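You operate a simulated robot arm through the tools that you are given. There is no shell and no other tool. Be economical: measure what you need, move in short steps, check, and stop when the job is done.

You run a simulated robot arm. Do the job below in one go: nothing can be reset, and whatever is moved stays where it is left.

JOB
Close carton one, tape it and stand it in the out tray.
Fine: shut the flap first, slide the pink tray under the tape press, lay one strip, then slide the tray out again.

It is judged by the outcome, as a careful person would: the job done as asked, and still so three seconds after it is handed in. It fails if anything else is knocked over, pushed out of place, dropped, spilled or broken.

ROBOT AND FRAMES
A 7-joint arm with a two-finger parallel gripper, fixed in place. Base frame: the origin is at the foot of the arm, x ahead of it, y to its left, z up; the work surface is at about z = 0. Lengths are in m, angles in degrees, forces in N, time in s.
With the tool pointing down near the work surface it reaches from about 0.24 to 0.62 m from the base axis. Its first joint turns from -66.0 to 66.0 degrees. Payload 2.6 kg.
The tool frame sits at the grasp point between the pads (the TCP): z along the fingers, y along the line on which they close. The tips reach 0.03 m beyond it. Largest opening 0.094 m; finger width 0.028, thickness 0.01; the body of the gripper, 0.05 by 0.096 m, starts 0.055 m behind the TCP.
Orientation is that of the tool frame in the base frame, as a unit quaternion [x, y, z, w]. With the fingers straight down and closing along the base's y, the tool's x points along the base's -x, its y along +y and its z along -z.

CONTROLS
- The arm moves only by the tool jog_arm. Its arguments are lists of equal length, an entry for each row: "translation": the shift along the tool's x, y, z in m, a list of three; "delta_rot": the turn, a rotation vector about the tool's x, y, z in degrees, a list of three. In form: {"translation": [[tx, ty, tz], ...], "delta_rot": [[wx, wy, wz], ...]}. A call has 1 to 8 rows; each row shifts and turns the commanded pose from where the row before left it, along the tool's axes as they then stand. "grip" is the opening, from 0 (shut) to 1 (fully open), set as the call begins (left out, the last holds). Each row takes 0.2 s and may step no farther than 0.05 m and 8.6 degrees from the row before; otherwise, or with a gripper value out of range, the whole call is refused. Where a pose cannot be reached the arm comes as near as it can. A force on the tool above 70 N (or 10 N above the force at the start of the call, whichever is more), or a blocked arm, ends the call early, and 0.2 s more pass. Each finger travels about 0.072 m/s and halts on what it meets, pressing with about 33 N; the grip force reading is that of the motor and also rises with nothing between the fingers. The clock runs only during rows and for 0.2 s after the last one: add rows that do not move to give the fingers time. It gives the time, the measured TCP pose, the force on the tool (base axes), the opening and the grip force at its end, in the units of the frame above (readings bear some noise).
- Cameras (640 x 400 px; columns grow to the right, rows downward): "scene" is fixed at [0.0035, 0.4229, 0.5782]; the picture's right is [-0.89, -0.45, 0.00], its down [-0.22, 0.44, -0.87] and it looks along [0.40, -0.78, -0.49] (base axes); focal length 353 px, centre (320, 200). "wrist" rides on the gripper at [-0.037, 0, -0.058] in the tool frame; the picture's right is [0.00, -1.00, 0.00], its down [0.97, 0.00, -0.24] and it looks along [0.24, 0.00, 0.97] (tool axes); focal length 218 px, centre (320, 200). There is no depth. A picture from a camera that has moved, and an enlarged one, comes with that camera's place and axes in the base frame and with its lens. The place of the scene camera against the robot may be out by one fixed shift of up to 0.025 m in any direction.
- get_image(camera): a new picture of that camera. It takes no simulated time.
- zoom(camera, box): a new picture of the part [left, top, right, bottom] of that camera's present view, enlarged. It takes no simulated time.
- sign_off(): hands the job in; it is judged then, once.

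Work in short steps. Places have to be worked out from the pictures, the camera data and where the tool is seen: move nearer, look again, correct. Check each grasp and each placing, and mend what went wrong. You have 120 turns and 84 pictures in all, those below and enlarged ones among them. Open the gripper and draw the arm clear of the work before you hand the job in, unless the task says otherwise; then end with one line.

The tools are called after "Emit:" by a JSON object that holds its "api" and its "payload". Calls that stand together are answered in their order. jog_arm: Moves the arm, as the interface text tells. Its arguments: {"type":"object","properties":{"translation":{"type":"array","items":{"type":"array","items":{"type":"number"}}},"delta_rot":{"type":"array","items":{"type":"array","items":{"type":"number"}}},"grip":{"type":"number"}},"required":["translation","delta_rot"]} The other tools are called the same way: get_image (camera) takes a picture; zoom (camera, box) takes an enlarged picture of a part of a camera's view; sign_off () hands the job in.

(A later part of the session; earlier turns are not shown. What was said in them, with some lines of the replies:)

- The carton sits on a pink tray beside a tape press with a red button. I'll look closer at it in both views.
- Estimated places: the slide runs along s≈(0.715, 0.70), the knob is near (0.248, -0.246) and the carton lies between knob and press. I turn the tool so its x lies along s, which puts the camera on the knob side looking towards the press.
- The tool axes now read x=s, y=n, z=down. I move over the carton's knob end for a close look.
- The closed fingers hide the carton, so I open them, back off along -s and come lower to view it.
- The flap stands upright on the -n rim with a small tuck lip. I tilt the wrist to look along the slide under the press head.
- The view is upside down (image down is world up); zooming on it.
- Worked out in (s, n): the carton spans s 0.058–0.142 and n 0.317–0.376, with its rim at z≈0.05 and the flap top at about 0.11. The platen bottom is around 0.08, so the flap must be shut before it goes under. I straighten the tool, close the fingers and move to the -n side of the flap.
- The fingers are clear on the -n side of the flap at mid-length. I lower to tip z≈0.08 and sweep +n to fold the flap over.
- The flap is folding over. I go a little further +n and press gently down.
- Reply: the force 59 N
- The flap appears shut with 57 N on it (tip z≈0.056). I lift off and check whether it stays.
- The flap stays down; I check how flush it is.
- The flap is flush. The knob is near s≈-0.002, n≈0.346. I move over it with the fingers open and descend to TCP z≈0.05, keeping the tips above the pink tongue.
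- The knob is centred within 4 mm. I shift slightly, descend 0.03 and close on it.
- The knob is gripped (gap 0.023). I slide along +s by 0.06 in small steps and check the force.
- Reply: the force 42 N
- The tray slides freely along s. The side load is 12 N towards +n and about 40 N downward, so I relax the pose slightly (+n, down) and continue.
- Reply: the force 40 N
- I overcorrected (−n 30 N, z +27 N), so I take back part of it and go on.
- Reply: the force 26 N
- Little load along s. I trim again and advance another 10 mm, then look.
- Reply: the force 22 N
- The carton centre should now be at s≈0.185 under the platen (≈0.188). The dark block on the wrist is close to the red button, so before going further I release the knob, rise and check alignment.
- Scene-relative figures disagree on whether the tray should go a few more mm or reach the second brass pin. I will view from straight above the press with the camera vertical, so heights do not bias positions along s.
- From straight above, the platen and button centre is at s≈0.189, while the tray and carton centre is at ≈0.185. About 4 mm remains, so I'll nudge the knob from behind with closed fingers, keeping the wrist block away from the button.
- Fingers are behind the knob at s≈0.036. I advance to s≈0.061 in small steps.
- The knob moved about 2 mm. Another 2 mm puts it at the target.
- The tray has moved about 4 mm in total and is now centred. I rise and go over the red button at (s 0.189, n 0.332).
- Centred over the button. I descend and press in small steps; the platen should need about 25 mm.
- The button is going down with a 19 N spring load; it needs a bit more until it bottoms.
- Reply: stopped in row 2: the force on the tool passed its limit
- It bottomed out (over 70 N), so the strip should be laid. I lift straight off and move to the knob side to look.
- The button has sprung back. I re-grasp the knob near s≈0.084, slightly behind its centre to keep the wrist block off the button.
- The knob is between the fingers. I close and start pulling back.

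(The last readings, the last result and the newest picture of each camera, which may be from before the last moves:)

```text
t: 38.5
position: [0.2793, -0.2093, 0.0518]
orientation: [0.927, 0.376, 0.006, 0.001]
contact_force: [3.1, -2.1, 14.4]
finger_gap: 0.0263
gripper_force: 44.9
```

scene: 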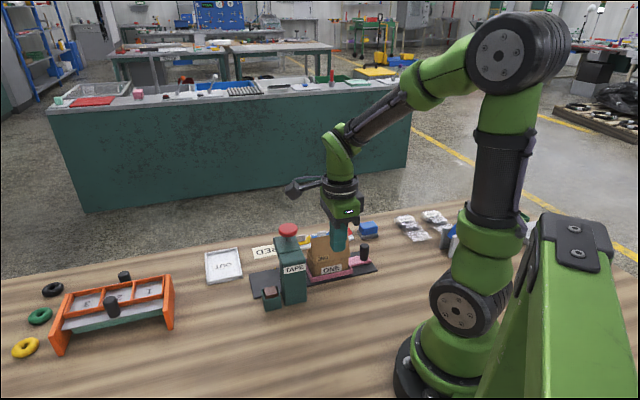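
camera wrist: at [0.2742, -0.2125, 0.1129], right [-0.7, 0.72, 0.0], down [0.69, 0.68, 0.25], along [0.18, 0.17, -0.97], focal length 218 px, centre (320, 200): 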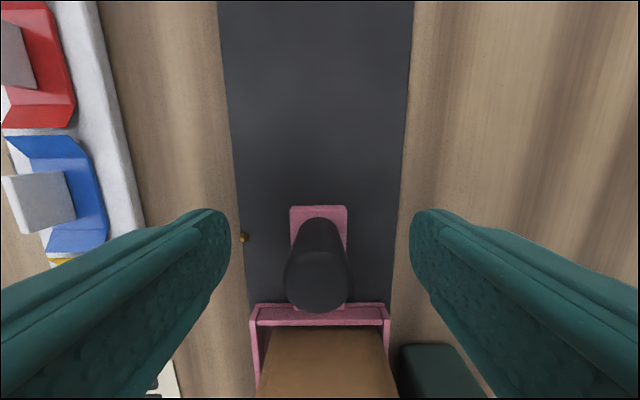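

Pulling with low forces. I continue.

Emit:
{"api": "jog_arm", "payload": {"translation": [[-0.01, 0, 0], [-0.01, 0, -0.0005], [-0.01, 0, 0], [-0.01, 0, 0]], "delta_rot": [[0, 0, 0], [0, 0, 0], [0, 0, 0], [0, 0, 0]]}}

Emit:
{"api": "zoom", "payload": {"camera": "scene", "box": [230, 190, 400, 310]}}

```text
t: 39.5
position: [0.2519, -0.2366, 0.0536]
orientation: [0.926, 0.377, 0.004, 0.0]
contact_force: [1.3, -1.5, 31.6]
finger_gap: 0.0263
gripper_force: 45.6
```

```text
3.33 times, centred on (315, 250) of scene
camera zoom: at [0.0034, 0.423, 0.5781], right [-0.89, -0.45, 0.0], down [-0.22, 0.44, -0.87], along [0.4, -0.78, -0.49], focal length 1176 px, centre (337, 33)
```

zoom: 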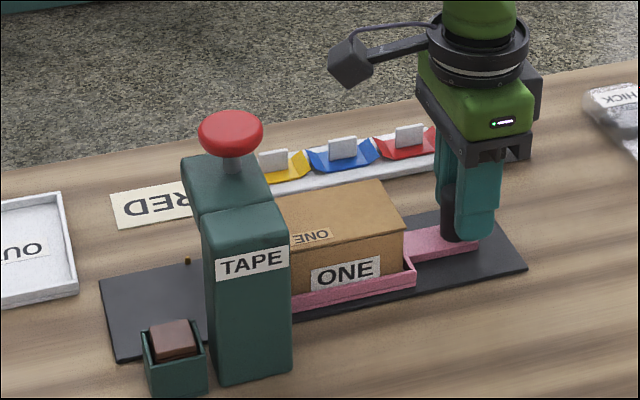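

The tray is nearly out, but no strip is obvious on the top yet. I pull the last 18 mm and zoom in.

Emit:
{"api": "jog_arm", "payload": {"translation": [[-0.009, 0, -0.0005], [-0.009, 0, 0], [0, 0, 0]], "delta_rot": [[0, 0, 0], [0, 0, 0], [0, 0, 0]]}}

Emit:
{"api": "zoom", "payload": {"camera": "scene", "box": [260, 220, 380, 310]}}

```text
t: 40.3
position: [0.2389, -0.2492, 0.0536]
orientation: [0.926, 0.377, 0.003, 0.0]
contact_force: [15.0, -16.2, -12.6]
finger_gap: 0.0265
gripper_force: 44.8
```

```text
4.44 times, centred on (320, 265) of scene
camera zoom: at [0.0036, 0.4228, 0.5782], right [-0.89, -0.45, 0.0], down [-0.22, 0.44, -0.87], along [0.4, -0.78, -0.49], focal length 1568 px, centre (320, -89)
```

zoom: 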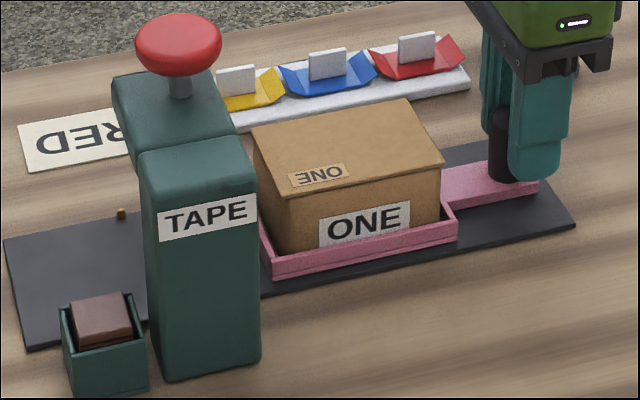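

No strip is visible from here. I release and look at the carton top from above.

Emit:
{"api": "jog_arm", "payload": {"translation": [[0, 0, 0], [0, 0, 0], [0, 0, -0.04], [0, 0, -0.04], [0, 0, -0.04]], "delta_rot": [[0, 0, 0], [0, 0, 0], [0, 0, 0], [0, 0, 0], [0, 0, 0]], "grip": 0.8}}

Emit:
{"api": "jog_arm", "payload": {"translation": [[0, 0.02, -0.03], [0.045, 0, 0], [0.045, 0, 0], [0, 0, 0], [0, 0, 0]], "delta_rot": [[0, 0, 0], [0, 0, 0], [0, 0, 0], [0, -7, 0], [0, -7, 0]], "grip": 1}}

Emit:
{"api": "zoom", "payload": {"camera": "wrist", "box": [240, 100, 440, 320]}}

```text
t: 41.5
position: [0.2375, -0.2491, 0.1738]
orientation: [0.926, 0.377, 0.004, -0.001]
contact_force: [0.2, 0.2, -0.7]
finger_gap: 0.0753
gripper_force: 0.0
```

```text
t: 42.7
position: [0.3162, -0.1997, 0.2048]
orientation: [0.92, 0.374, -0.11, 0.045]
contact_force: [-0.7, 0.3, 0.1]
finger_gap: 0.0938
gripper_force: 0.0
```

```text
1.82 times, centred on (340, 210) of wrist
camera zoom: at [0.3002, -0.2152, 0.2694], right [-0.7, 0.72, 0.0], down [0.72, 0.7, 0.0], along [0.0, 0.0, -1.0], focal length 397 px, centre (284, 182)
```

zoom: 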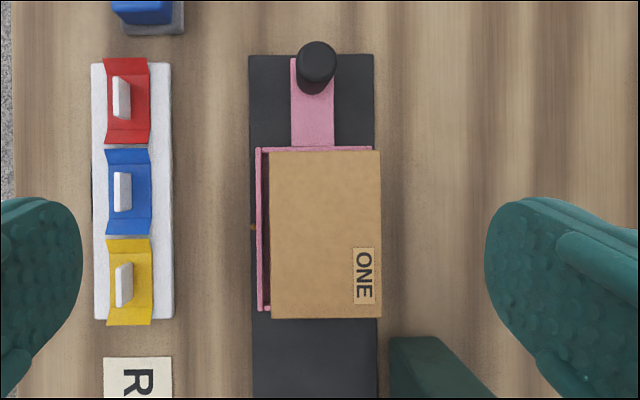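

There is no strip. Brass pin A lines up exactly with the tray centre at home, so pin B (s≈0.2155) likely marks the taping position, about 26 mm beyond where I stopped. I'll push the tray on from behind with closed fingers held a bit higher, so the wrist block clears the button.

Emit:
{"api": "jog_arm", "payload": {"translation": [[0, 0, 0], [0, 0, 0], [-0.044, -0.019, 0], [-0.044, 0, 0], [-0.043, 0, 0]], "delta_rot": [[0, 7, 0], [0, 7, 0], [0, 0, 0], [0, 0, 0], [0, 0, 0]], "grip": 0}}

Emit:
{"api": "jog_arm", "payload": {"translation": [[0, 0, 0.045], [0, 0, 0.045], [0, 0, 0.045], [0, 0, 0.007], [0, 0, 0]], "delta_rot": [[0, 0, 0], [0, 0, 0], [0, 0, 0], [0, 0, 0], [0, 0, 0]]}}

Emit:
{"api": "zoom", "payload": {"camera": "scene", "box": [260, 200, 420, 310]}}

```text
t: 43.9
position: [0.2053, -0.2801, 0.2015]
orientation: [0.926, 0.377, 0.004, 0.0]
contact_force: [0.0, -0.2, 0.9]
finger_gap: 0.0001
gripper_force: 32.9
```

```text
t: 45.1
position: [0.2078, -0.276, 0.0608]
orientation: [0.926, 0.377, 0.004, 0.0]
contact_force: [0.2, 1.0, -0.7]
finger_gap: 0.0001
gripper_force: 32.6
```

```text
3.64 times, centred on (340, 255) of scene
camera zoom: at [0.0035, 0.4229, 0.5782], right [-0.89, -0.45, 0.0], down [-0.22, 0.44, -0.87], along [0.4, -0.78, -0.49], focal length 1283 px, centre (247, 0)
```

zoom: 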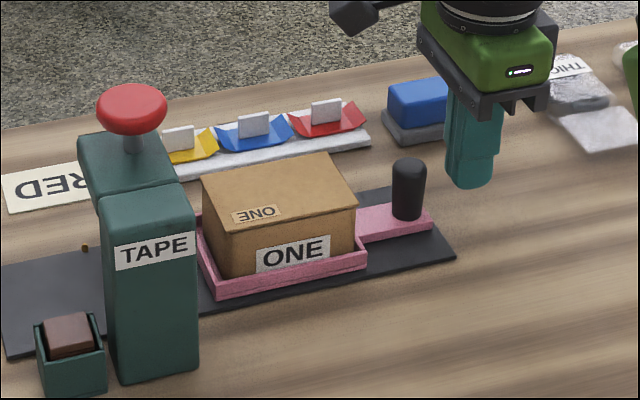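

Fingers are behind the knob. I push +0.105 first.

Emit:
{"api": "jog_arm", "payload": {"translation": [[0.015, 0.002, 0], [0.015, 0, 0], [0.015, 0, 0], [0.015, 0, 0], [0.015, 0, 0], [0.015, 0, 0], [0.015, 0, 0]], "delta_rot": [[0, 0, 0], [0, 0, 0], [0, 0, 0], [0, 0, 0], [0, 0, 0], [0, 0, 0], [0, 0, 0]]}}

Emit:
{"api": "zoom", "payload": {"camera": "scene", "box": [230, 190, 400, 310]}}

```text
t: 46.7
position: [0.2857, -0.2053, 0.0609]
orientation: [0.927, 0.376, 0.003, -0.001]
contact_force: [-0.1, -0.4, -0.3]
finger_gap: 0.0
gripper_force: 33.0
```

```text
3.33 times, centred on (315, 250) of scene
camera zoom: at [0.0035, 0.4229, 0.5782], right [-0.89, -0.45, 0.0], down [-0.22, 0.44, -0.87], along [0.4, -0.78, -0.49], focal length 1176 px, centre (337, 33)
```

zoom: 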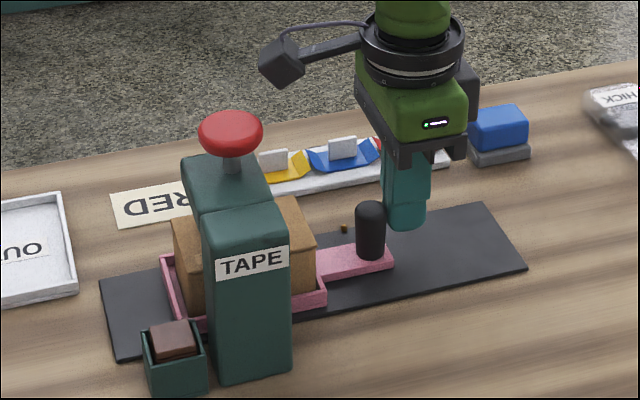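

Now at the previous position. I continue 14 mm, watching force and the wrist block.

Emit:
{"api": "jog_arm", "payload": {"translation": [[0.005, 0, 0], [0.005, 0, 0], [0.004, 0, 0]], "delta_rot": [[0, 0, 0], [0, 0, 0], [0, 0, 0]]}}

Emit:
{"api": "zoom", "payload": {"camera": "scene", "box": [230, 190, 400, 310]}}

```text
t: 47.5
position: [0.2947, -0.1958, 0.0619]
orientation: [0.926, 0.377, 0.004, 0.0]
contact_force: [-0.3, 0.2, 0.4]
finger_gap: 0.0
gripper_force: 32.9
```

```text
3.33 times, centred on (315, 250) of scene
camera zoom: at [0.0035, 0.4229, 0.5782], right [-0.89, -0.45, 0.0], down [-0.22, 0.44, -0.87], along [0.4, -0.78, -0.49], focal length 1176 px, centre (337, 33)
```

zoom: 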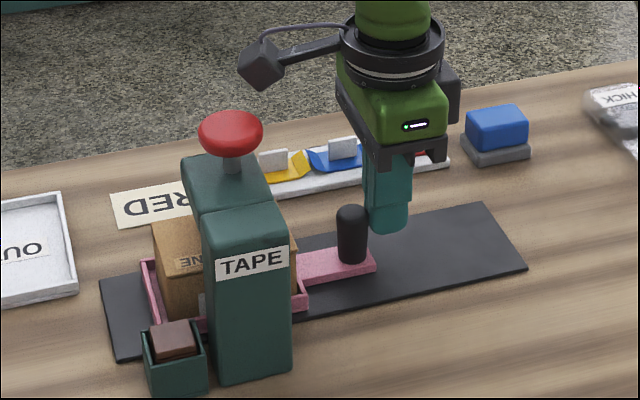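

Still free and clear. I push another 13 mm towards pin B.

Emit:
{"api": "jog_arm", "payload": {"translation": [[0.005, 0, 0], [0.004, 0, 0], [0.004, 0, 0]], "delta_rot": [[0, 0, 0], [0, 0, 0], [0, 0, 0]]}}

Emit:
{"api": "zoom", "payload": {"camera": "scene", "box": [230, 190, 400, 310]}}

```text
t: 48.3
position: [0.3039, -0.1863, 0.0627]
orientation: [0.927, 0.376, 0.004, -0.001]
contact_force: [0.2, 0.1, -1.2]
finger_gap: 0.0001
gripper_force: 32.9
```

```text
3.33 times, centred on (315, 250) of scene
camera zoom: at [0.0035, 0.4229, 0.5782], right [-0.89, -0.45, 0.0], down [-0.22, 0.44, -0.87], along [0.4, -0.78, -0.49], focal length 1176 px, centre (337, 33)
```

zoom: 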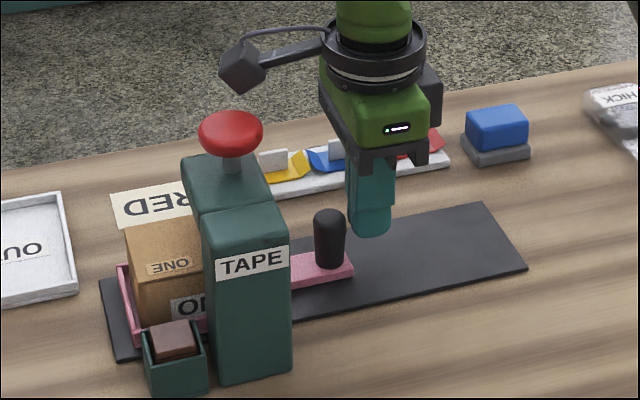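

The knob seems to have moved slightly ahead of the finger, perhaps into a detent. I back off, rise and take the vertical view over the press.

Emit:
{"api": "jog_arm", "payload": {"translation": [[-0.02, 0, 0], [0, 0, -0.045], [0, 0, -0.045], [0, 0, -0.045], [0, 0, -0.045], [0, 0, -0.045]], "delta_rot": [[0, 0, 0], [0, 0, 0], [0, 0, 0], [0, 0, 0], [0, 0, 0], [0, 0, 0]]}}

Emit:
{"api": "jog_arm", "payload": {"translation": [[0.05, 0, 0], [0.05, 0, 0], [0.05, 0, 0], [0, 0, 0], [0, 0, 0]], "delta_rot": [[0, 0, 0], [0, 0, 0], [0, 0, 0], [0, -7, 0], [0, -7, 0]], "grip": 1}}

Emit:
{"api": "zoom", "payload": {"camera": "wrist", "box": [240, 100, 420, 300]}}

```text
t: 49.7
position: [0.2865, -0.2012, 0.288]
orientation: [0.927, 0.376, 0.003, -0.001]
contact_force: [0.0, 0.4, 0.0]
finger_gap: 0.0
gripper_force: 32.4
```

```text
t: 50.9
position: [0.3962, -0.096, 0.287]
orientation: [0.92, 0.374, -0.11, 0.045]
contact_force: [-0.9, 0.8, -0.2]
finger_gap: 0.0939
gripper_force: 0.1
```

```text
2.00 times, centred on (330, 200) of wrist
camera zoom: at [0.3814, -0.1111, 0.3521], right [-0.7, 0.72, 0.0], down [0.72, 0.7, 0.0], along [0.0, 0.0, -1.0], focal length 436 px, centre (300, 200)
```

zoom: 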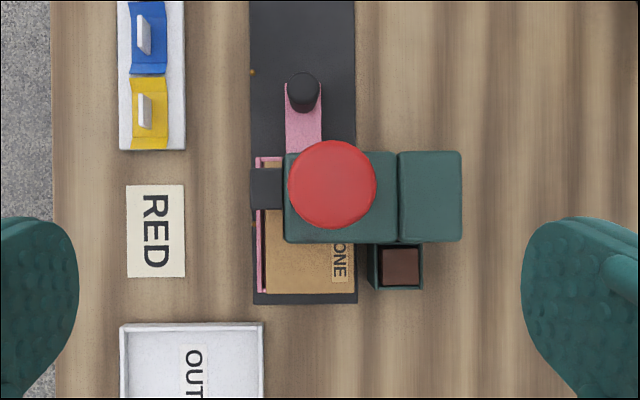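

The tray centre sits exactly at pin B (s≈0.214) and the carton's near part is under the platen. I press the button here: untilt, close the fingers and go over it.

Emit:
{"api": "jog_arm", "payload": {"translation": [[0, 0, 0], [0, 0, 0], [-0.028, -0.014, 0], [0, 0, 0.04], [0, 0, 0.04], [0, 0, 0.01], [0, 0, 0]], "delta_rot": [[0, 7, 0], [0, 7, 0], [0, 0, 0], [0, 0, 0], [0, 0, 0], [0, 0, 0], [0, 0, 0]], "grip": 0}}

Emit:
{"api": "zoom", "payload": {"camera": "scene", "box": [230, 190, 400, 310]}}

```text
t: 52.5
position: [0.3668, -0.1064, 0.197]
orientation: [0.927, 0.376, 0.003, 0.0]
contact_force: [-0.1, 0.3, 0.7]
finger_gap: 0.0
gripper_force: 33.2
```

```text
3.33 times, centred on (315, 250) of scene
camera zoom: at [0.0035, 0.4229, 0.5782], right [-0.89, -0.45, 0.0], down [-0.22, 0.44, -0.87], along [0.4, -0.78, -0.49], focal length 1176 px, centre (337, 33)
```

zoom: 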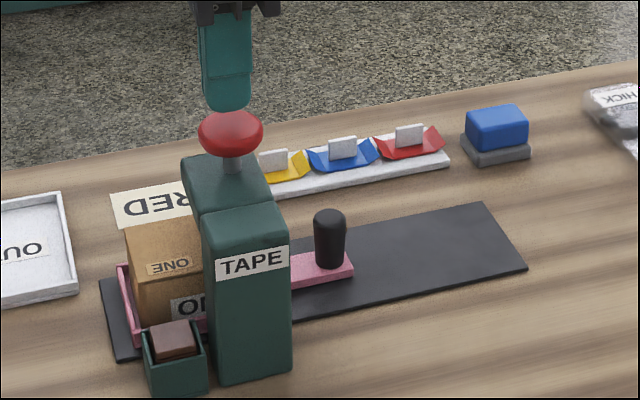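

Aligned. I press down about 33 mm in steps.

Emit:
{"api": "jog_arm", "payload": {"translation": [[0, 0, 0.006], [0, 0, 0.006], [0, 0, 0.006], [0, 0, 0.006], [0, 0, 0.006], [0, 0, 0.003], [0, 0, 0.002], [0, 0, 0]], "delta_rot": [[0, 0, 0], [0, 0, 0], [0, 0, 0], [0, 0, 0], [0, 0, 0], [0, 0, 0], [0, 0, 0], [0, 0, 0]]}}

Emit:
{"api": "zoom", "payload": {"camera": "scene", "box": [230, 190, 400, 310]}}

```text
t: 54.3
position: [0.3681, -0.1059, 0.1653]
orientation: [0.927, 0.376, 0.005, 0.0]
contact_force: [-23.6, 5.4, 56.7]
finger_gap: 0.0
gripper_force: 33.1
```

```text
3.33 times, centred on (315, 250) of scene
camera zoom: at [0.0033, 0.423, 0.5781], right [-0.89, -0.45, 0.0], down [-0.22, 0.44, -0.87], along [0.4, -0.78, -0.49], focal length 1176 px, centre (337, 33)
```

zoom: 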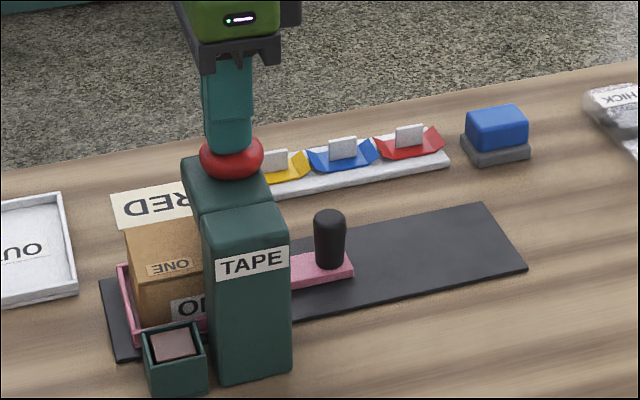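

The button bottomed at 57 N, and the brown block beside the press dropped, which suggests tape was dispensed. I lift off and look from the knob side.

Emit:
{"api": "jog_arm", "payload": {"translation": [[0, 0, -0.02], [0, 0, -0.04], [0, 0, -0.04], [-0.045, 0.013, 0], [-0.045, 0, 0], [-0.045, 0, 0], [-0.045, 0, 0], [0, 0, 0]], "delta_rot": [[0, 0, 0], [0, 0, 0], [0, 0, 0], [0, 0, 0], [0, 0, 0], [0, 0, 0], [0, 0, 0], [0, 0, 0]]}}

Emit:
{"api": "jog_arm", "payload": {"translation": [[0, 0, 0.04], [0, 0, 0.04], [0, 0, 0]], "delta_rot": [[0, 0, 0], [0, 0, 0], [0, 0, 0]], "grip": 0.8}}

Emit:
{"api": "zoom", "payload": {"camera": "scene", "box": [230, 190, 400, 310]}}

Emit:
{"api": "get_image", "payload": {"camera": "wrist"}}

```text
t: 56.1
position: [0.2454, -0.243, 0.262]
orientation: [0.927, 0.376, 0.004, 0.0]
contact_force: [0.3, 0.1, -0.3]
finger_gap: 0.0
gripper_force: 32.9
```

```text
t: 56.9
position: [0.2467, -0.2407, 0.1822]
orientation: [0.927, 0.376, 0.004, 0.0]
contact_force: [-0.2, 0.8, -0.6]
finger_gap: 0.0753
gripper_force: 0.1
```

```text
3.33 times, centred on (315, 250) of scene
camera zoom: at [0.0035, 0.4229, 0.5782], right [-0.89, -0.45, 0.0], down [-0.22, 0.44, -0.87], along [0.4, -0.78, -0.49], focal length 1176 px, centre (337, 33)
```

zoom: 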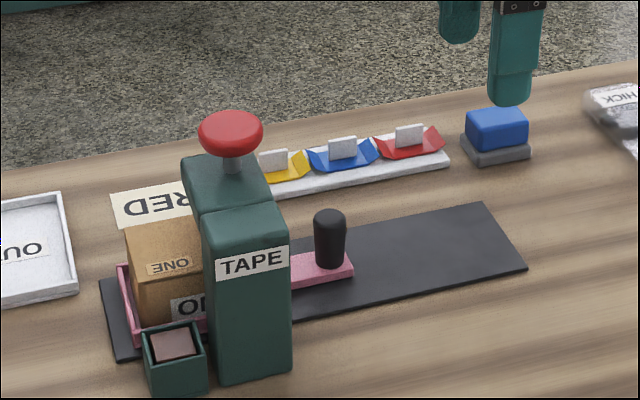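

```text
31 pictures are left
camera wrist: at [0.2209, -0.2669, 0.2398], right [-0.7, 0.72, 0.0], down [0.69, 0.68, 0.25], along [0.18, 0.17, -0.97], focal length 218 px, centre (320, 200)
```

wrist: 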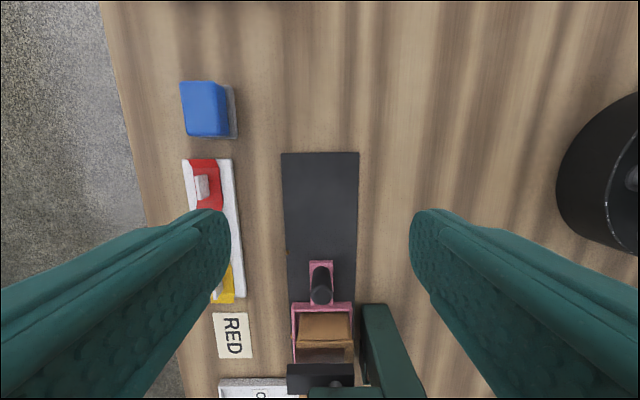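

The tape stock has shrunk, so a strip was laid. I re-grasp the knob with the tool leaned 15° back, so the wrist block stays well above and behind the button.

Emit:
{"api": "jog_arm", "payload": {"translation": [[0.05, 0, 0], [0.05, 0, 0], [0.004, 0, 0], [0, 0, 0], [-0.0104, 0, 0.0386], [-0.0104, 0, 0.0386], [-0.0104, 0, 0.0386], [-0.002, 0, 0.0068]], "delta_rot": [[0, 0, 0], [0, 0, 0], [0, 7.5, 0], [0, 7.5, 0], [0, 0, 0], [0, 0, 0], [0, 0, 0], [0, 0, 0]]}}

Emit:
{"api": "zoom", "payload": {"camera": "scene", "box": [230, 190, 400, 310]}}

```text
t: 58.7
position: [0.3224, -0.1667, 0.055]
orientation: [0.918, 0.373, 0.125, -0.049]
contact_force: [-1.4, 0.5, 0.1]
finger_gap: 0.075
gripper_force: 0.0
```

```text
3.33 times, centred on (315, 250) of scene
camera zoom: at [0.0035, 0.4229, 0.5782], right [-0.89, -0.45, 0.0], down [-0.22, 0.44, -0.87], along [0.4, -0.78, -0.49], focal length 1176 px, centre (337, 33)
```

zoom: 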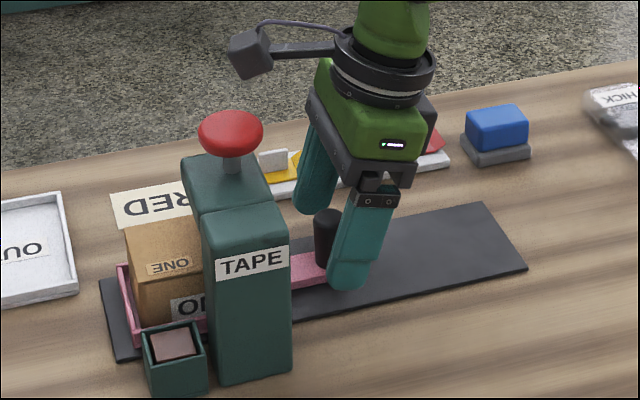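

Straddling the knob with good clearance. I close and pull back 0.05 along -s.

Emit:
{"api": "jog_arm", "payload": {"translation": [[0, 0, 0], [0, 0, 0], [0, 0, 0], [-0.0116, 0, -0.0031], [-0.0116, 0, -0.0031], [-0.0116, 0, -0.0031], [-0.0116, 0, -0.0031]], "delta_rot": [[0, 0, 0], [0, 0, 0], [0, 0, 0], [0, 0, 0], [0, 0, 0], [0, 0, 0], [0, 0, 0]], "grip": 0}}

Emit:
{"api": "jog_arm", "payload": {"translation": [[-0.0116, 0, -0.0031], [-0.0116, 0, -0.0031], [-0.0116, 0, -0.0031]], "delta_rot": [[0, 0, 0], [0, 0, 0], [0, 0, 0]]}}

Emit:
{"api": "zoom", "payload": {"camera": "scene", "box": [230, 190, 400, 310]}}

```text
t: 60.3
position: [0.2865, -0.2027, 0.0545]
orientation: [0.918, 0.373, 0.124, -0.052]
contact_force: [-10.8, 11.9, -13.0]
finger_gap: 0.0226
gripper_force: 44.6
```

```text
t: 61.1
position: [0.262, -0.227, 0.0527]
orientation: [0.918, 0.373, 0.125, -0.051]
contact_force: [-17.8, 18.8, 13.4]
finger_gap: 0.0222
gripper_force: 45.5
```

```text
3.33 times, centred on (315, 250) of scene
camera zoom: at [0.0035, 0.4229, 0.5781], right [-0.89, -0.45, 0.0], down [-0.22, 0.44, -0.87], along [0.4, -0.78, -0.49], focal length 1176 px, centre (337, 33)
```

zoom: 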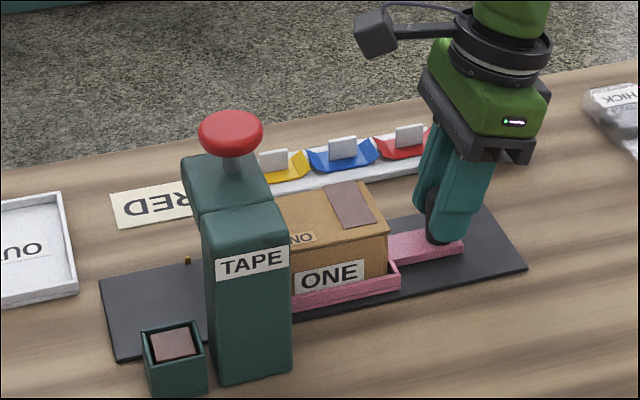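

The tape strip is on the carton. I pull the remaining ~36 mm back to the home position.

Emit:
{"api": "jog_arm", "payload": {"translation": [[-0.0116, -0.0007, -0.0031], [-0.0116, 0, -0.0031], [-0.0106, 0, -0.0028], [0, 0, 0]], "delta_rot": [[0, 0, 0], [0, 0, 0], [0, 0, 0], [0, 0, 0]]}}

Emit:
{"api": "jog_arm", "payload": {"translation": [[0, 0, 0], [0, 0, 0], [0, 0, -0.04], [0, 0, -0.04], [0.01, 0, -0.04]], "delta_rot": [[0, 0, 0], [0, 0, 0], [0, 0, 0], [0, 0, 0], [0, 0, 0]], "grip": 0.8}}

Emit:
{"api": "zoom", "payload": {"camera": "scene", "box": [200, 190, 400, 310]}}

Emit:
{"api": "get_image", "payload": {"camera": "wrist"}}

```text
t: 62.1
position: [0.238, -0.2509, 0.0546]
orientation: [0.918, 0.372, 0.124, -0.049]
contact_force: [-14.0, 12.2, 13.0]
finger_gap: 0.0223
gripper_force: 44.6
```

```text
t: 63.3
position: [0.222, -0.2667, 0.1729]
orientation: [0.918, 0.373, 0.125, -0.05]
contact_force: [0.0, -0.5, -0.1]
finger_gap: 0.0751
gripper_force: 0.1
```

```text
3.20 times, centred on (300, 250) of scene
camera zoom: at [0.0035, 0.4229, 0.5782], right [-0.89, -0.45, 0.0], down [-0.22, 0.44, -0.87], along [0.4, -0.78, -0.49], focal length 1129 px, centre (384, 40)
```

zoom: 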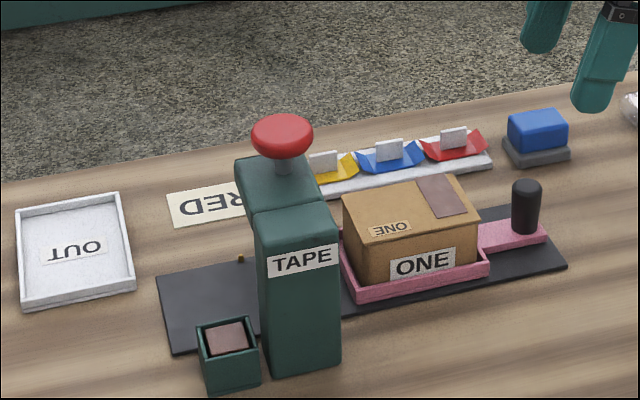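

```text
27 pictures are left
camera wrist: at [0.1853, -0.3017, 0.2191], right [-0.7, 0.72, 0.0], down [0.62, 0.61, 0.49], along [0.35, 0.34, -0.87], focal length 218 px, centre (320, 200)
```

wrist: 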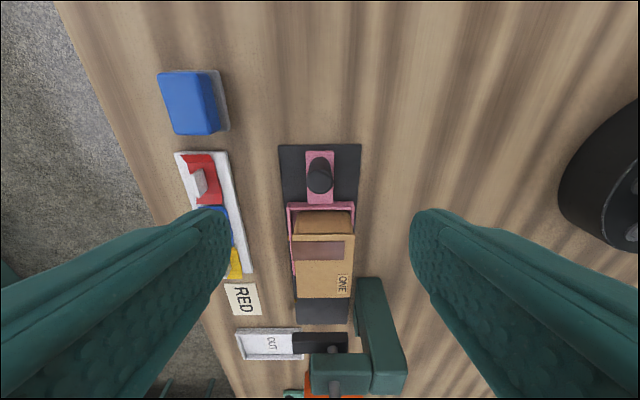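

The strip sits across the flap and the tray is home. The carton is centred near (s 0.095, n 0.342), and I'll grip it across n with the tips above the pink tray walls. First I open fully and move above it, keeping the 15° lean.

Emit:
{"api": "jog_arm", "payload": {"translation": [[0.0389, -0.004, 0.0104], [0.0389, 0, 0.0104], [0.0389, 0, 0.0104], [-0.0104, 0, 0.0386], [-0.0039, 0, 0.0145]], "delta_rot": [[0, 0, 0], [0, 0, 0], [0, 0, 0], [0, 0, 0], [0, 0, 0]], "grip": 1}}

Emit:
{"api": "get_image", "payload": {"camera": "wrist"}}

Emit:
{"api": "zoom", "payload": {"camera": "scene", "box": [220, 180, 400, 310]}}

```text
t: 64.5
position: [0.3044, -0.1784, 0.1197]
orientation: [0.918, 0.373, 0.125, -0.049]
contact_force: [0.4, -0.1, 0.1]
finger_gap: 0.094
gripper_force: 0.0
```

```text
26 pictures are left
camera wrist: at [0.2687, -0.2137, 0.1651], right [-0.7, 0.72, 0.0], down [0.62, 0.61, 0.49], along [0.35, 0.34, -0.87], focal length 218 px, centre (320, 200)
```

wrist: 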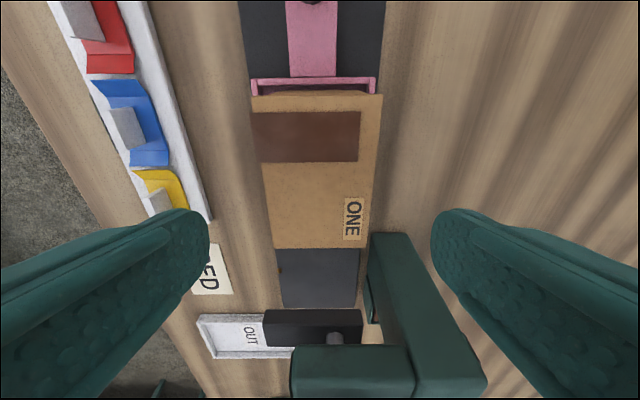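

```text
3.08 times, centred on (310, 245) of scene
camera zoom: at [0.0035, 0.4229, 0.5782], right [-0.89, -0.45, 0.0], down [-0.22, 0.44, -0.87], along [0.4, -0.78, -0.49], focal length 1086 px, centre (351, 62)
```

zoom: 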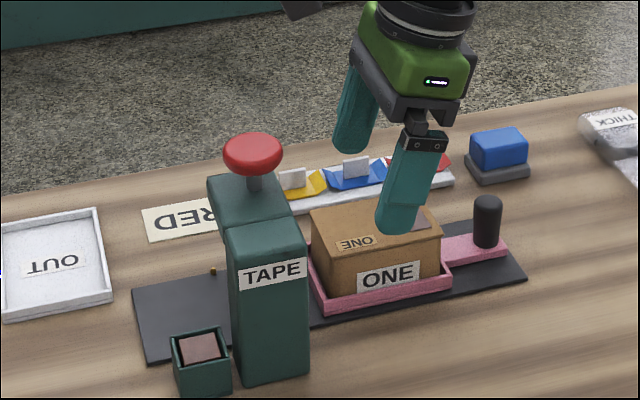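

Centred over the carton. I descend to TCP z≈0.058 and close slowly.

Emit:
{"api": "jog_arm", "payload": {"translation": [[-0.0078, 0, 0.029], [-0.0052, 0, 0.0193], [-0.0028, 0, 0.0106]], "delta_rot": [[0, 0, 0], [0, 0, 0], [0, 0, 0]]}}

Emit:
{"api": "zoom", "payload": {"camera": "scene", "box": [280, 210, 400, 310]}}

```text
t: 65.3
position: [0.3041, -0.1802, 0.0565]
orientation: [0.918, 0.373, 0.125, -0.049]
contact_force: [0.2, 0.6, 0.0]
finger_gap: 0.0937
gripper_force: 0.2
```

```text
4.00 times, centred on (340, 260) of scene
camera zoom: at [0.0035, 0.4229, 0.5782], right [-0.89, -0.45, 0.0], down [-0.22, 0.44, -0.87], along [0.4, -0.78, -0.49], focal length 1411 px, centre (240, -40)
```

zoom: 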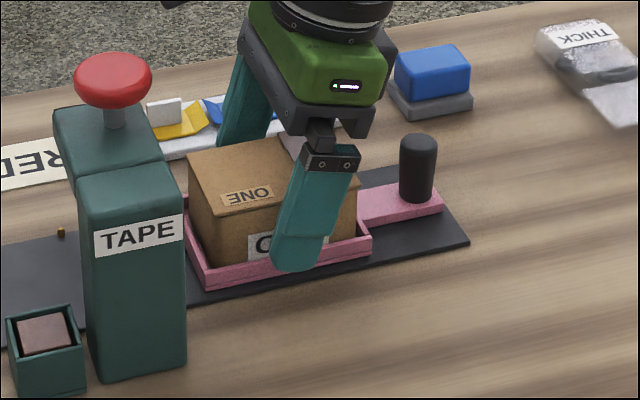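

Tips at z≈0.024 look above the tray wall. I close on the carton.

Emit:
{"api": "jog_arm", "payload": {"translation": [[0, 0, 0], [0, 0, 0], [0, 0, 0]], "delta_rot": [[0, 0, 0], [0, 0, 0], [0, 0, 0]], "grip": 0.4}}

Emit:
{"api": "zoom", "payload": {"camera": "scene", "box": [280, 210, 400, 310]}}

```text
t: 66.1
position: [0.3053, -0.1794, 0.0573]
orientation: [0.918, 0.374, 0.125, -0.05]
contact_force: [0.9, 0.3, 0.6]
finger_gap: 0.0636
gripper_force: 33.0
```

```text
4.00 times, centred on (340, 260) of scene
camera zoom: at [0.0035, 0.4229, 0.5782], right [-0.89, -0.45, 0.0], down [-0.22, 0.44, -0.87], along [0.4, -0.78, -0.49], focal length 1411 px, centre (240, -40)
```

zoom: 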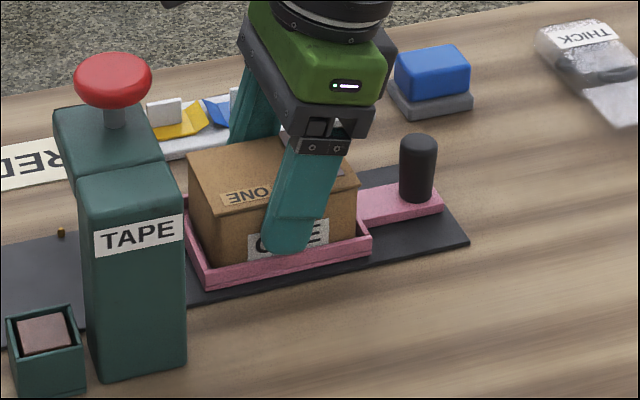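

Gripped (gap 0.0636, 33 N). I lift 25 mm and check.

Emit:
{"api": "jog_arm", "payload": {"translation": [[0.0026, 0, -0.0097], [0.0039, 0, -0.0145]], "delta_rot": [[0, 0, 0], [0, 0, 0]]}}

Emit:
{"api": "zoom", "payload": {"camera": "scene", "box": [280, 210, 400, 310]}}

```text
t: 66.7
position: [0.305, -0.1788, 0.0822]
orientation: [0.918, 0.374, 0.125, -0.05]
contact_force: [-0.4, 0.5, -0.3]
finger_gap: 0.0634
gripper_force: 32.9
```

```text
4.00 times, centred on (340, 260) of scene
camera zoom: at [0.0035, 0.4229, 0.5782], right [-0.89, -0.45, 0.0], down [-0.22, 0.44, -0.87], along [0.4, -0.78, -0.49], focal length 1411 px, centre (240, -40)
```

zoom: 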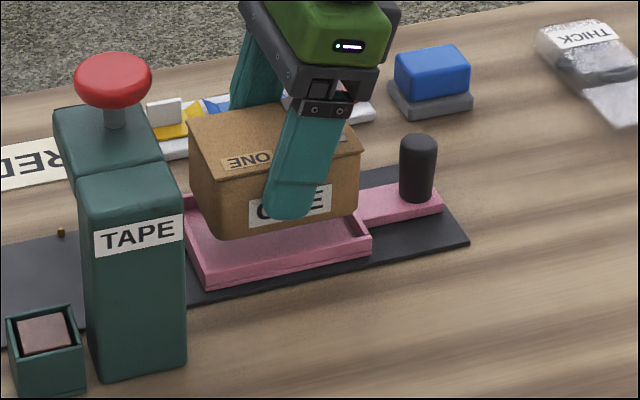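

The carton hangs level. I lift to z≈0.25.

Emit:
{"api": "jog_arm", "payload": {"translation": [[0.0109, 0, -0.0406], [0.0109, 0, -0.0406], [0.0109, 0, -0.0406], [0.0109, 0, -0.0406]], "delta_rot": [[0, 0, 0], [0, 0, 0], [0, 0, 0], [0, 0, 0]]}}

Emit:
{"api": "jog_arm", "payload": {"translation": [[0.0386, 0.0158, 0.0104], [0.0386, 0.0158, 0.0104], [0.0386, 0.0158, 0.0104], [0.0386, 0.0158, 0.0104], [0.0386, 0.0158, 0.0104], [0.0386, 0.0158, 0.0104]], "delta_rot": [[0, 0, 0], [0, 0, 0], [0, 0, 0], [0, 0, 0], [0, 0, 0], [0, 0, 0]]}}

```text
t: 67.7
position: [0.3038, -0.179, 0.2525]
orientation: [0.918, 0.373, 0.125, -0.049]
contact_force: [-0.7, 0.2, -0.1]
finger_gap: 0.0635
gripper_force: 32.4
```

```text
t: 69.1
position: [0.5408, -0.076, 0.2535]
orientation: [0.918, 0.374, 0.125, -0.05]
contact_force: [-0.7, 0.8, -0.2]
finger_gap: 0.0636
gripper_force: 33.3
```

Now over the OUT tray. I yaw 90° counter-clockwise about the vertical in eleven small turns.

Emit:
{"api": "jog_arm", "payload": {"translation": [[0, 0, 0], [0, 0, 0], [0, 0, 0], [0, 0, 0], [0, 0, 0], [0, 0, 0]], "delta_rot": [[2.12, 0, -7.9], [2.12, 0, -7.9], [2.12, 0, -7.9], [2.12, 0, -7.9], [2.12, 0, -7.9], [2.12, 0, -7.9]]}}

Emit:
{"api": "jog_arm", "payload": {"translation": [[0, 0, 0], [0, 0, 0], [0, 0, 0], [0, 0, 0], [0, 0, 0], [0, 0, 0]], "delta_rot": [[2.12, 0, -7.9], [2.12, 0, -7.9], [2.12, 0, -7.9], [2.12, 0, -7.9], [2.12, 0, -7.9], [0, 0, 0]]}}

Emit:
{"api": "get_image", "payload": {"camera": "wrist"}}

Emit:
{"api": "get_image", "payload": {"camera": "scene"}}

```text
t: 70.5
position: [0.5411, -0.0782, 0.2539]
orientation: [0.678, 0.722, 0.094, -0.095]
contact_force: [-0.1, -0.7, -0.6]
finger_gap: 0.0634
gripper_force: 33.5
```

```text
t: 71.9
position: [0.5431, -0.0373, 0.2474]
orientation: [0.406, 0.905, 0.057, -0.116]
contact_force: [0.1, 0.2, -0.8]
finger_gap: 0.0635
gripper_force: 32.8
out of reach, approached as far as the arm can: row 4, 5
```

```text
21 pictures are left
camera wrist: at [0.577, -0.0762, 0.2935], right [-0.75, -0.66, -0.01], down [-0.58, 0.65, 0.48], along [-0.31, 0.36, -0.88], focal length 218 px, centre (320, 200)
```

wrist: 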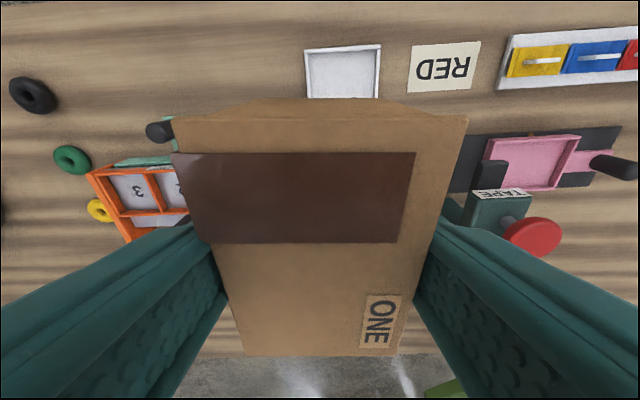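

```text
20 pictures are left
```

scene: 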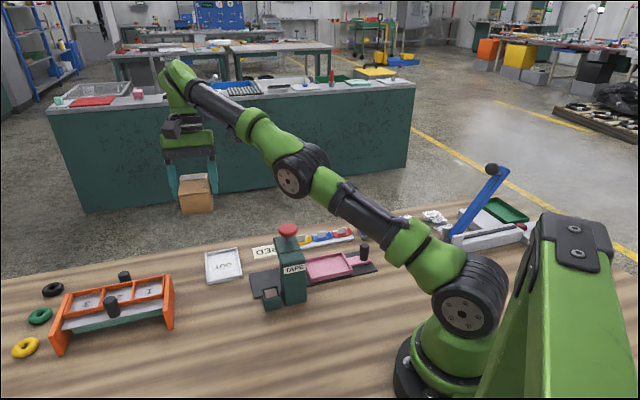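

The pose with outward lean is at the edge of reach at this height. I lower to z≈0.16, where reach is better, and see if it settles at the commanded spot.

Emit:
{"api": "jog_arm", "payload": {"translation": [[-0.0104, 0, 0.0386], [-0.0104, 0, 0.0386], [0, 0, 0]], "delta_rot": [[0, 0, 0], [0, 0, 0], [0, 0, 0]]}}

```text
t: 72.7
position: [0.5433, -0.0388, 0.1675]
orientation: [0.386, 0.913, 0.054, -0.119]
contact_force: [0.7, -0.6, -0.6]
finger_gap: 0.0636
gripper_force: 33.0
```

It settles with the yaw at 134° and the lean intact, but displaced. I shift to the tray centre I measured twice (s≈0.336, n≈0.433), still at z≈0.167.

Emit:
{"api": "jog_arm", "payload": {"translation": [[-0.013, -0.0125, -0.0035], [-0.0131, -0.0125, -0.0035], [0, 0, 0]], "delta_rot": [[0, 0, 0], [0, 0, 0], [0, 0, 0]]}}

Emit:
{"api": "get_image", "payload": {"camera": "wrist"}}

Emit:
{"api": "zoom", "payload": {"camera": "scene", "box": [120, 170, 300, 320]}}

```text
t: 73.5
position: [0.5441, -0.0769, 0.1666]
orientation: [0.385, 0.914, 0.054, -0.118]
contact_force: [0.1, -0.7, -0.1]
finger_gap: 0.0634
gripper_force: 33.1
```

```text
19 pictures are left
camera wrist: at [0.58, -0.1126, 0.2127], right [-0.72, -0.7, -0.01], down [-0.61, 0.63, 0.48], along [-0.33, 0.35, -0.88], focal length 218 px, centre (320, 200)
```

wrist: 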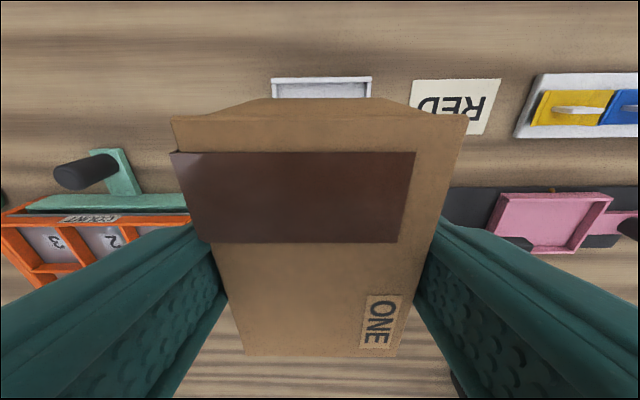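

```text
2.67 times, centred on (210, 245) of scene
camera zoom: at [0.0035, 0.4229, 0.5782], right [-0.89, -0.45, 0.0], down [-0.22, 0.44, -0.87], along [0.4, -0.78, -0.49], focal length 941 px, centre (613, 80)
```

zoom: 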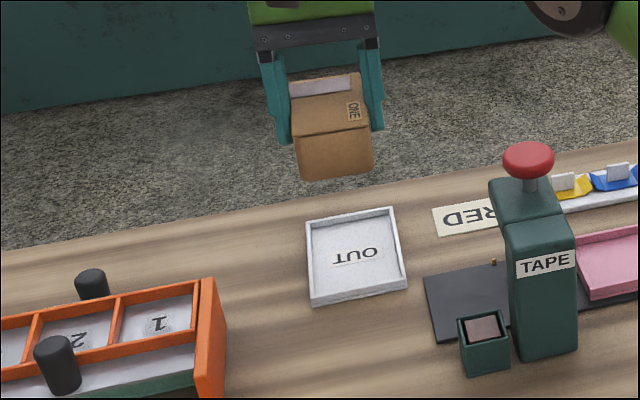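

The carton is aligned with the tray in yaw and along s; its centre is n≈0.434 against the tray's 0.430. I shift 4 mm and descend to just above the floor.

Emit:
{"api": "jog_arm", "payload": {"translation": [[0.0039, 0, 0.001], [-0.0078, 0, 0.029], [-0.0078, 0, 0.029], [-0.0078, 0, 0.029], [0, 0, 0]], "delta_rot": [[0, 0, 0], [0, 0, 0], [0, 0, 0], [0, 0, 0], [0, 0, 0]]}}

Emit:
{"api": "zoom", "payload": {"camera": "scene", "box": [160, 190, 300, 310]}}

```text
t: 74.7
position: [0.5417, -0.0726, 0.0739]
orientation: [0.385, 0.914, 0.053, -0.118]
contact_force: [0.5, -0.2, -0.8]
finger_gap: 0.0634
gripper_force: 33.0
```

```text
3.33 times, centred on (230, 250) of scene
camera zoom: at [0.0035, 0.4229, 0.5782], right [-0.89, -0.45, 0.0], down [-0.22, 0.44, -0.87], along [0.4, -0.78, -0.49], focal length 1176 px, centre (620, 33)
```

zoom: 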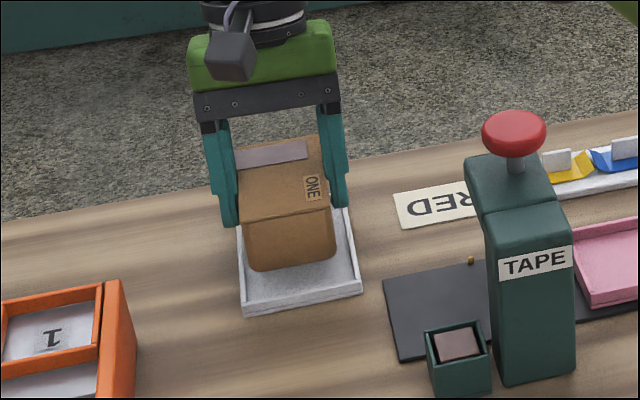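

In the scene view the carton sits about 4 mm too far towards +s in the tray. I shift -s 4 mm and lower 12 mm.

Emit:
{"api": "jog_arm", "payload": {"translation": [[0, -0.004, 0], [-0.0031, 0, 0.0116], [0, 0, 0]], "delta_rot": [[0, 0, 0], [0, 0, 0], [0, 0, 0]]}}

Emit:
{"api": "zoom", "payload": {"camera": "scene", "box": [190, 220, 270, 290]}}

```text
t: 75.5
position: [0.5384, -0.0757, 0.0623]
orientation: [0.385, 0.914, 0.053, -0.118]
contact_force: [-0.1, -0.8, 0.0]
finger_gap: 0.0636
gripper_force: 33.1
```

```text
5.71 times, centred on (230, 255) of scene
camera zoom: at [0.0035, 0.4229, 0.5782], right [-0.89, -0.45, 0.0], down [-0.22, 0.44, -0.87], along [0.4, -0.78, -0.49], focal length 2016 px, centre (834, -114)
```

zoom: 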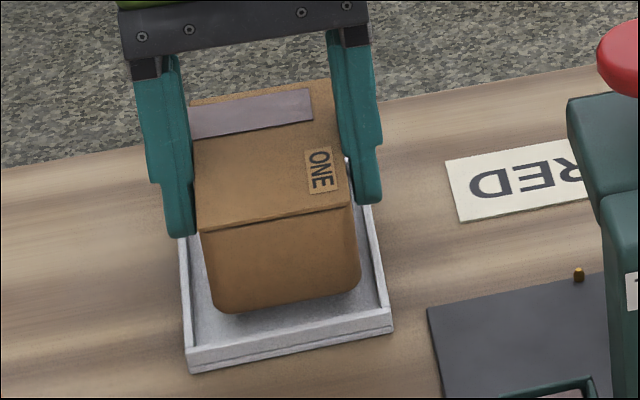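

Well centred now. I lower in small steps until contact.

Emit:
{"api": "jog_arm", "payload": {"translation": [[-0.0013, 0, 0.0048], [-0.0008, 0, 0.0029], [-0.0005, 0, 0.0019], [0, 0, 0]], "delta_rot": [[0, 0, 0], [0, 0, 0], [0, 0, 0], [0, 0, 0]]}}

Emit:
{"api": "zoom", "payload": {"camera": "scene", "box": [190, 220, 270, 290]}}

```text
t: 76.5
position: [0.5394, -0.0755, 0.0548]
orientation: [0.385, 0.914, 0.053, -0.118]
contact_force: [0.3, 0.1, -0.7]
finger_gap: 0.0633
gripper_force: 32.7
```

```text
5.71 times, centred on (230, 255) of scene
camera zoom: at [0.0035, 0.4229, 0.5782], right [-0.89, -0.45, 0.0], down [-0.22, 0.44, -0.87], along [0.4, -0.78, -0.49], focal length 2016 px, centre (834, -114)
```

zoom: 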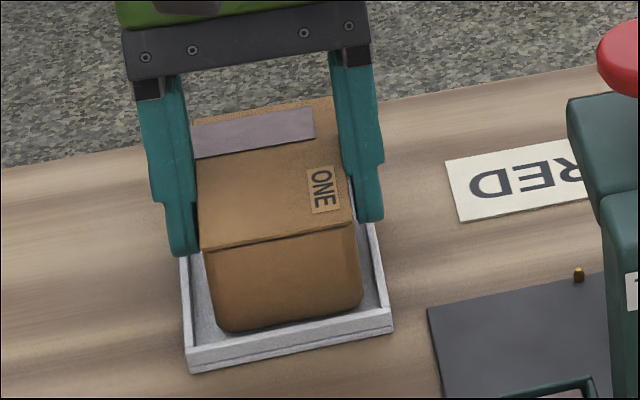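

No contact yet. I lower a few more mm with force watching.

Emit:
{"api": "jog_arm", "payload": {"translation": [[-0.0005, 0, 0.0019], [-0.0004, 0, 0.0015], [0, 0, 0]], "delta_rot": [[0, 0, 0], [0, 0, 0], [0, 0, 0]]}}

```text
t: 77.3
position: [0.54, -0.0749, 0.0519]
orientation: [0.385, 0.914, 0.054, -0.118]
contact_force: [-0.9, 0.0, 7.8]
finger_gap: 0.0634
gripper_force: 33.3
```

Contact (8 N): the carton rests on the tray floor. I release and then rise straight up.

Emit:
{"api": "jog_arm", "payload": {"translation": [[0, 0, 0], [0, 0, 0], [0, 0, 0]], "delta_rot": [[0, 0, 0], [0, 0, 0], [0, 0, 0]], "grip": 0.88}}

Emit:
{"api": "zoom", "payload": {"camera": "scene", "box": [190, 220, 270, 290]}}

```text
t: 78.1
position: [0.5399, -0.0752, 0.0514]
orientation: [0.386, 0.913, 0.053, -0.119]
contact_force: [-0.5, -0.1, 0.7]
finger_gap: 0.0826
gripper_force: 0.0
```

```text
5.71 times, centred on (230, 255) of scene
camera zoom: at [0.0035, 0.4229, 0.5782], right [-0.89, -0.45, 0.0], down [-0.22, 0.44, -0.87], along [0.4, -0.78, -0.49], focal length 2016 px, centre (834, -114)
```

zoom: 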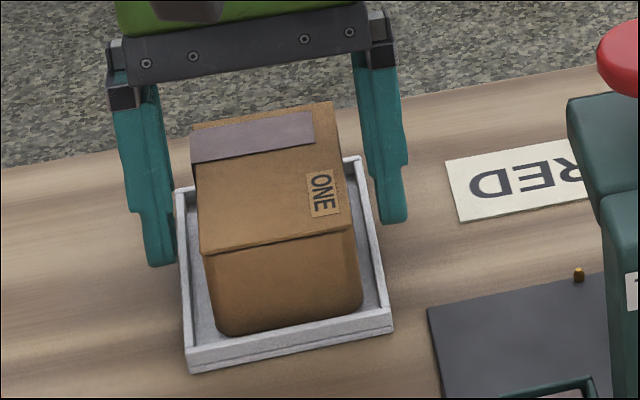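

The carton stands inside the tray and the fingers are clear. I rise straight up.

Emit:
{"api": "jog_arm", "payload": {"translation": [[0.0052, 0, -0.0193], [0.0104, 0, -0.0386], [0.0104, 0, -0.0386], [0.0104, 0, -0.0386], [0.04, 0, 0], [0.04, 0, 0]], "delta_rot": [[0, 0, 0], [0, 0, 0], [0, 0, 0], [0, 0, 0], [0, 0, 0], [0, 0, 0]]}}

Emit:
{"api": "get_image", "payload": {"camera": "scene"}}

Emit:
{"api": "zoom", "payload": {"camera": "scene", "box": [190, 200, 390, 310]}}

Emit:
{"api": "get_image", "payload": {"camera": "wrist"}}

```text
t: 79.5
position: [0.482, -0.0189, 0.2122]
orientation: [0.385, 0.914, 0.054, -0.119]
contact_force: [-0.6, -0.2, -0.4]
finger_gap: 0.0828
gripper_force: 0.1
```

```text
13 pictures are left
```

scene: 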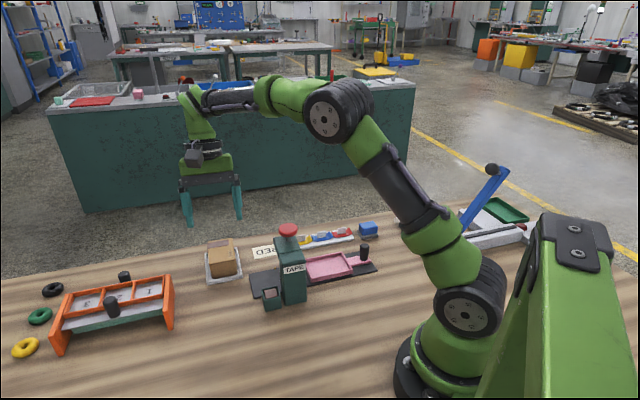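

```text
3.20 times, centred on (290, 255) of scene
camera zoom: at [0.0036, 0.4228, 0.5782], right [-0.89, -0.45, 0.0], down [-0.22, 0.44, -0.87], along [0.4, -0.78, -0.49], focal length 1129 px, centre (416, 24)
```

zoom: 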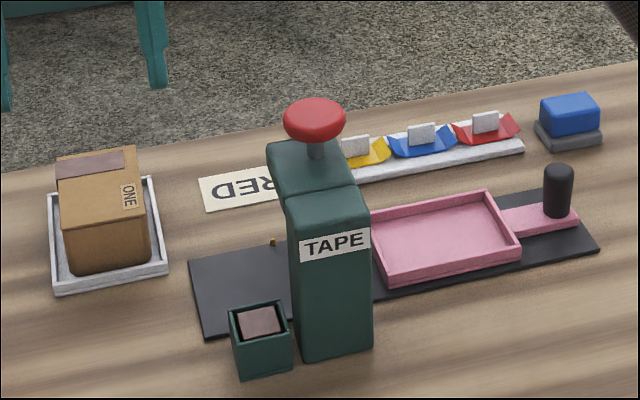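

```text
11 pictures are left
camera wrist: at [0.5182, -0.0555, 0.2586], right [-0.72, -0.7, -0.01], down [-0.61, 0.63, 0.48], along [-0.33, 0.35, -0.88], focal length 218 px, centre (320, 200)
```

wrist: 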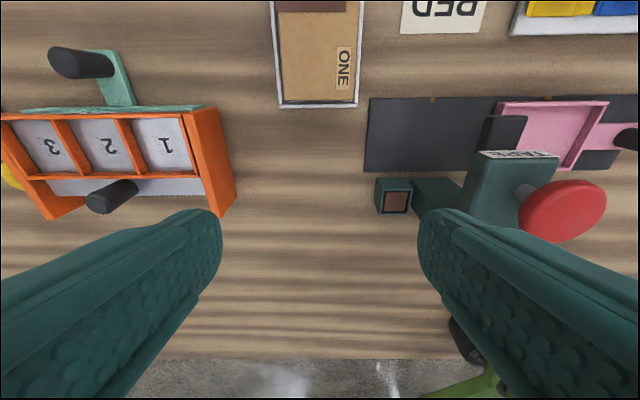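

The carton is shut, taped and upright in the OUT tray. The pink tray is slid out, nothing else has moved, the gripper is open and the arm is clear, so I hand it in.

Emit:
{"api": "sign_off", "payload": {}}

```text
The job is handed in.
```

Carton one is closed, taped with one strip and standing in the out tray, with the pink tray slid back out; I pressed the tape button twice because the first press, with the pink tray short of its mark, laid no tape.
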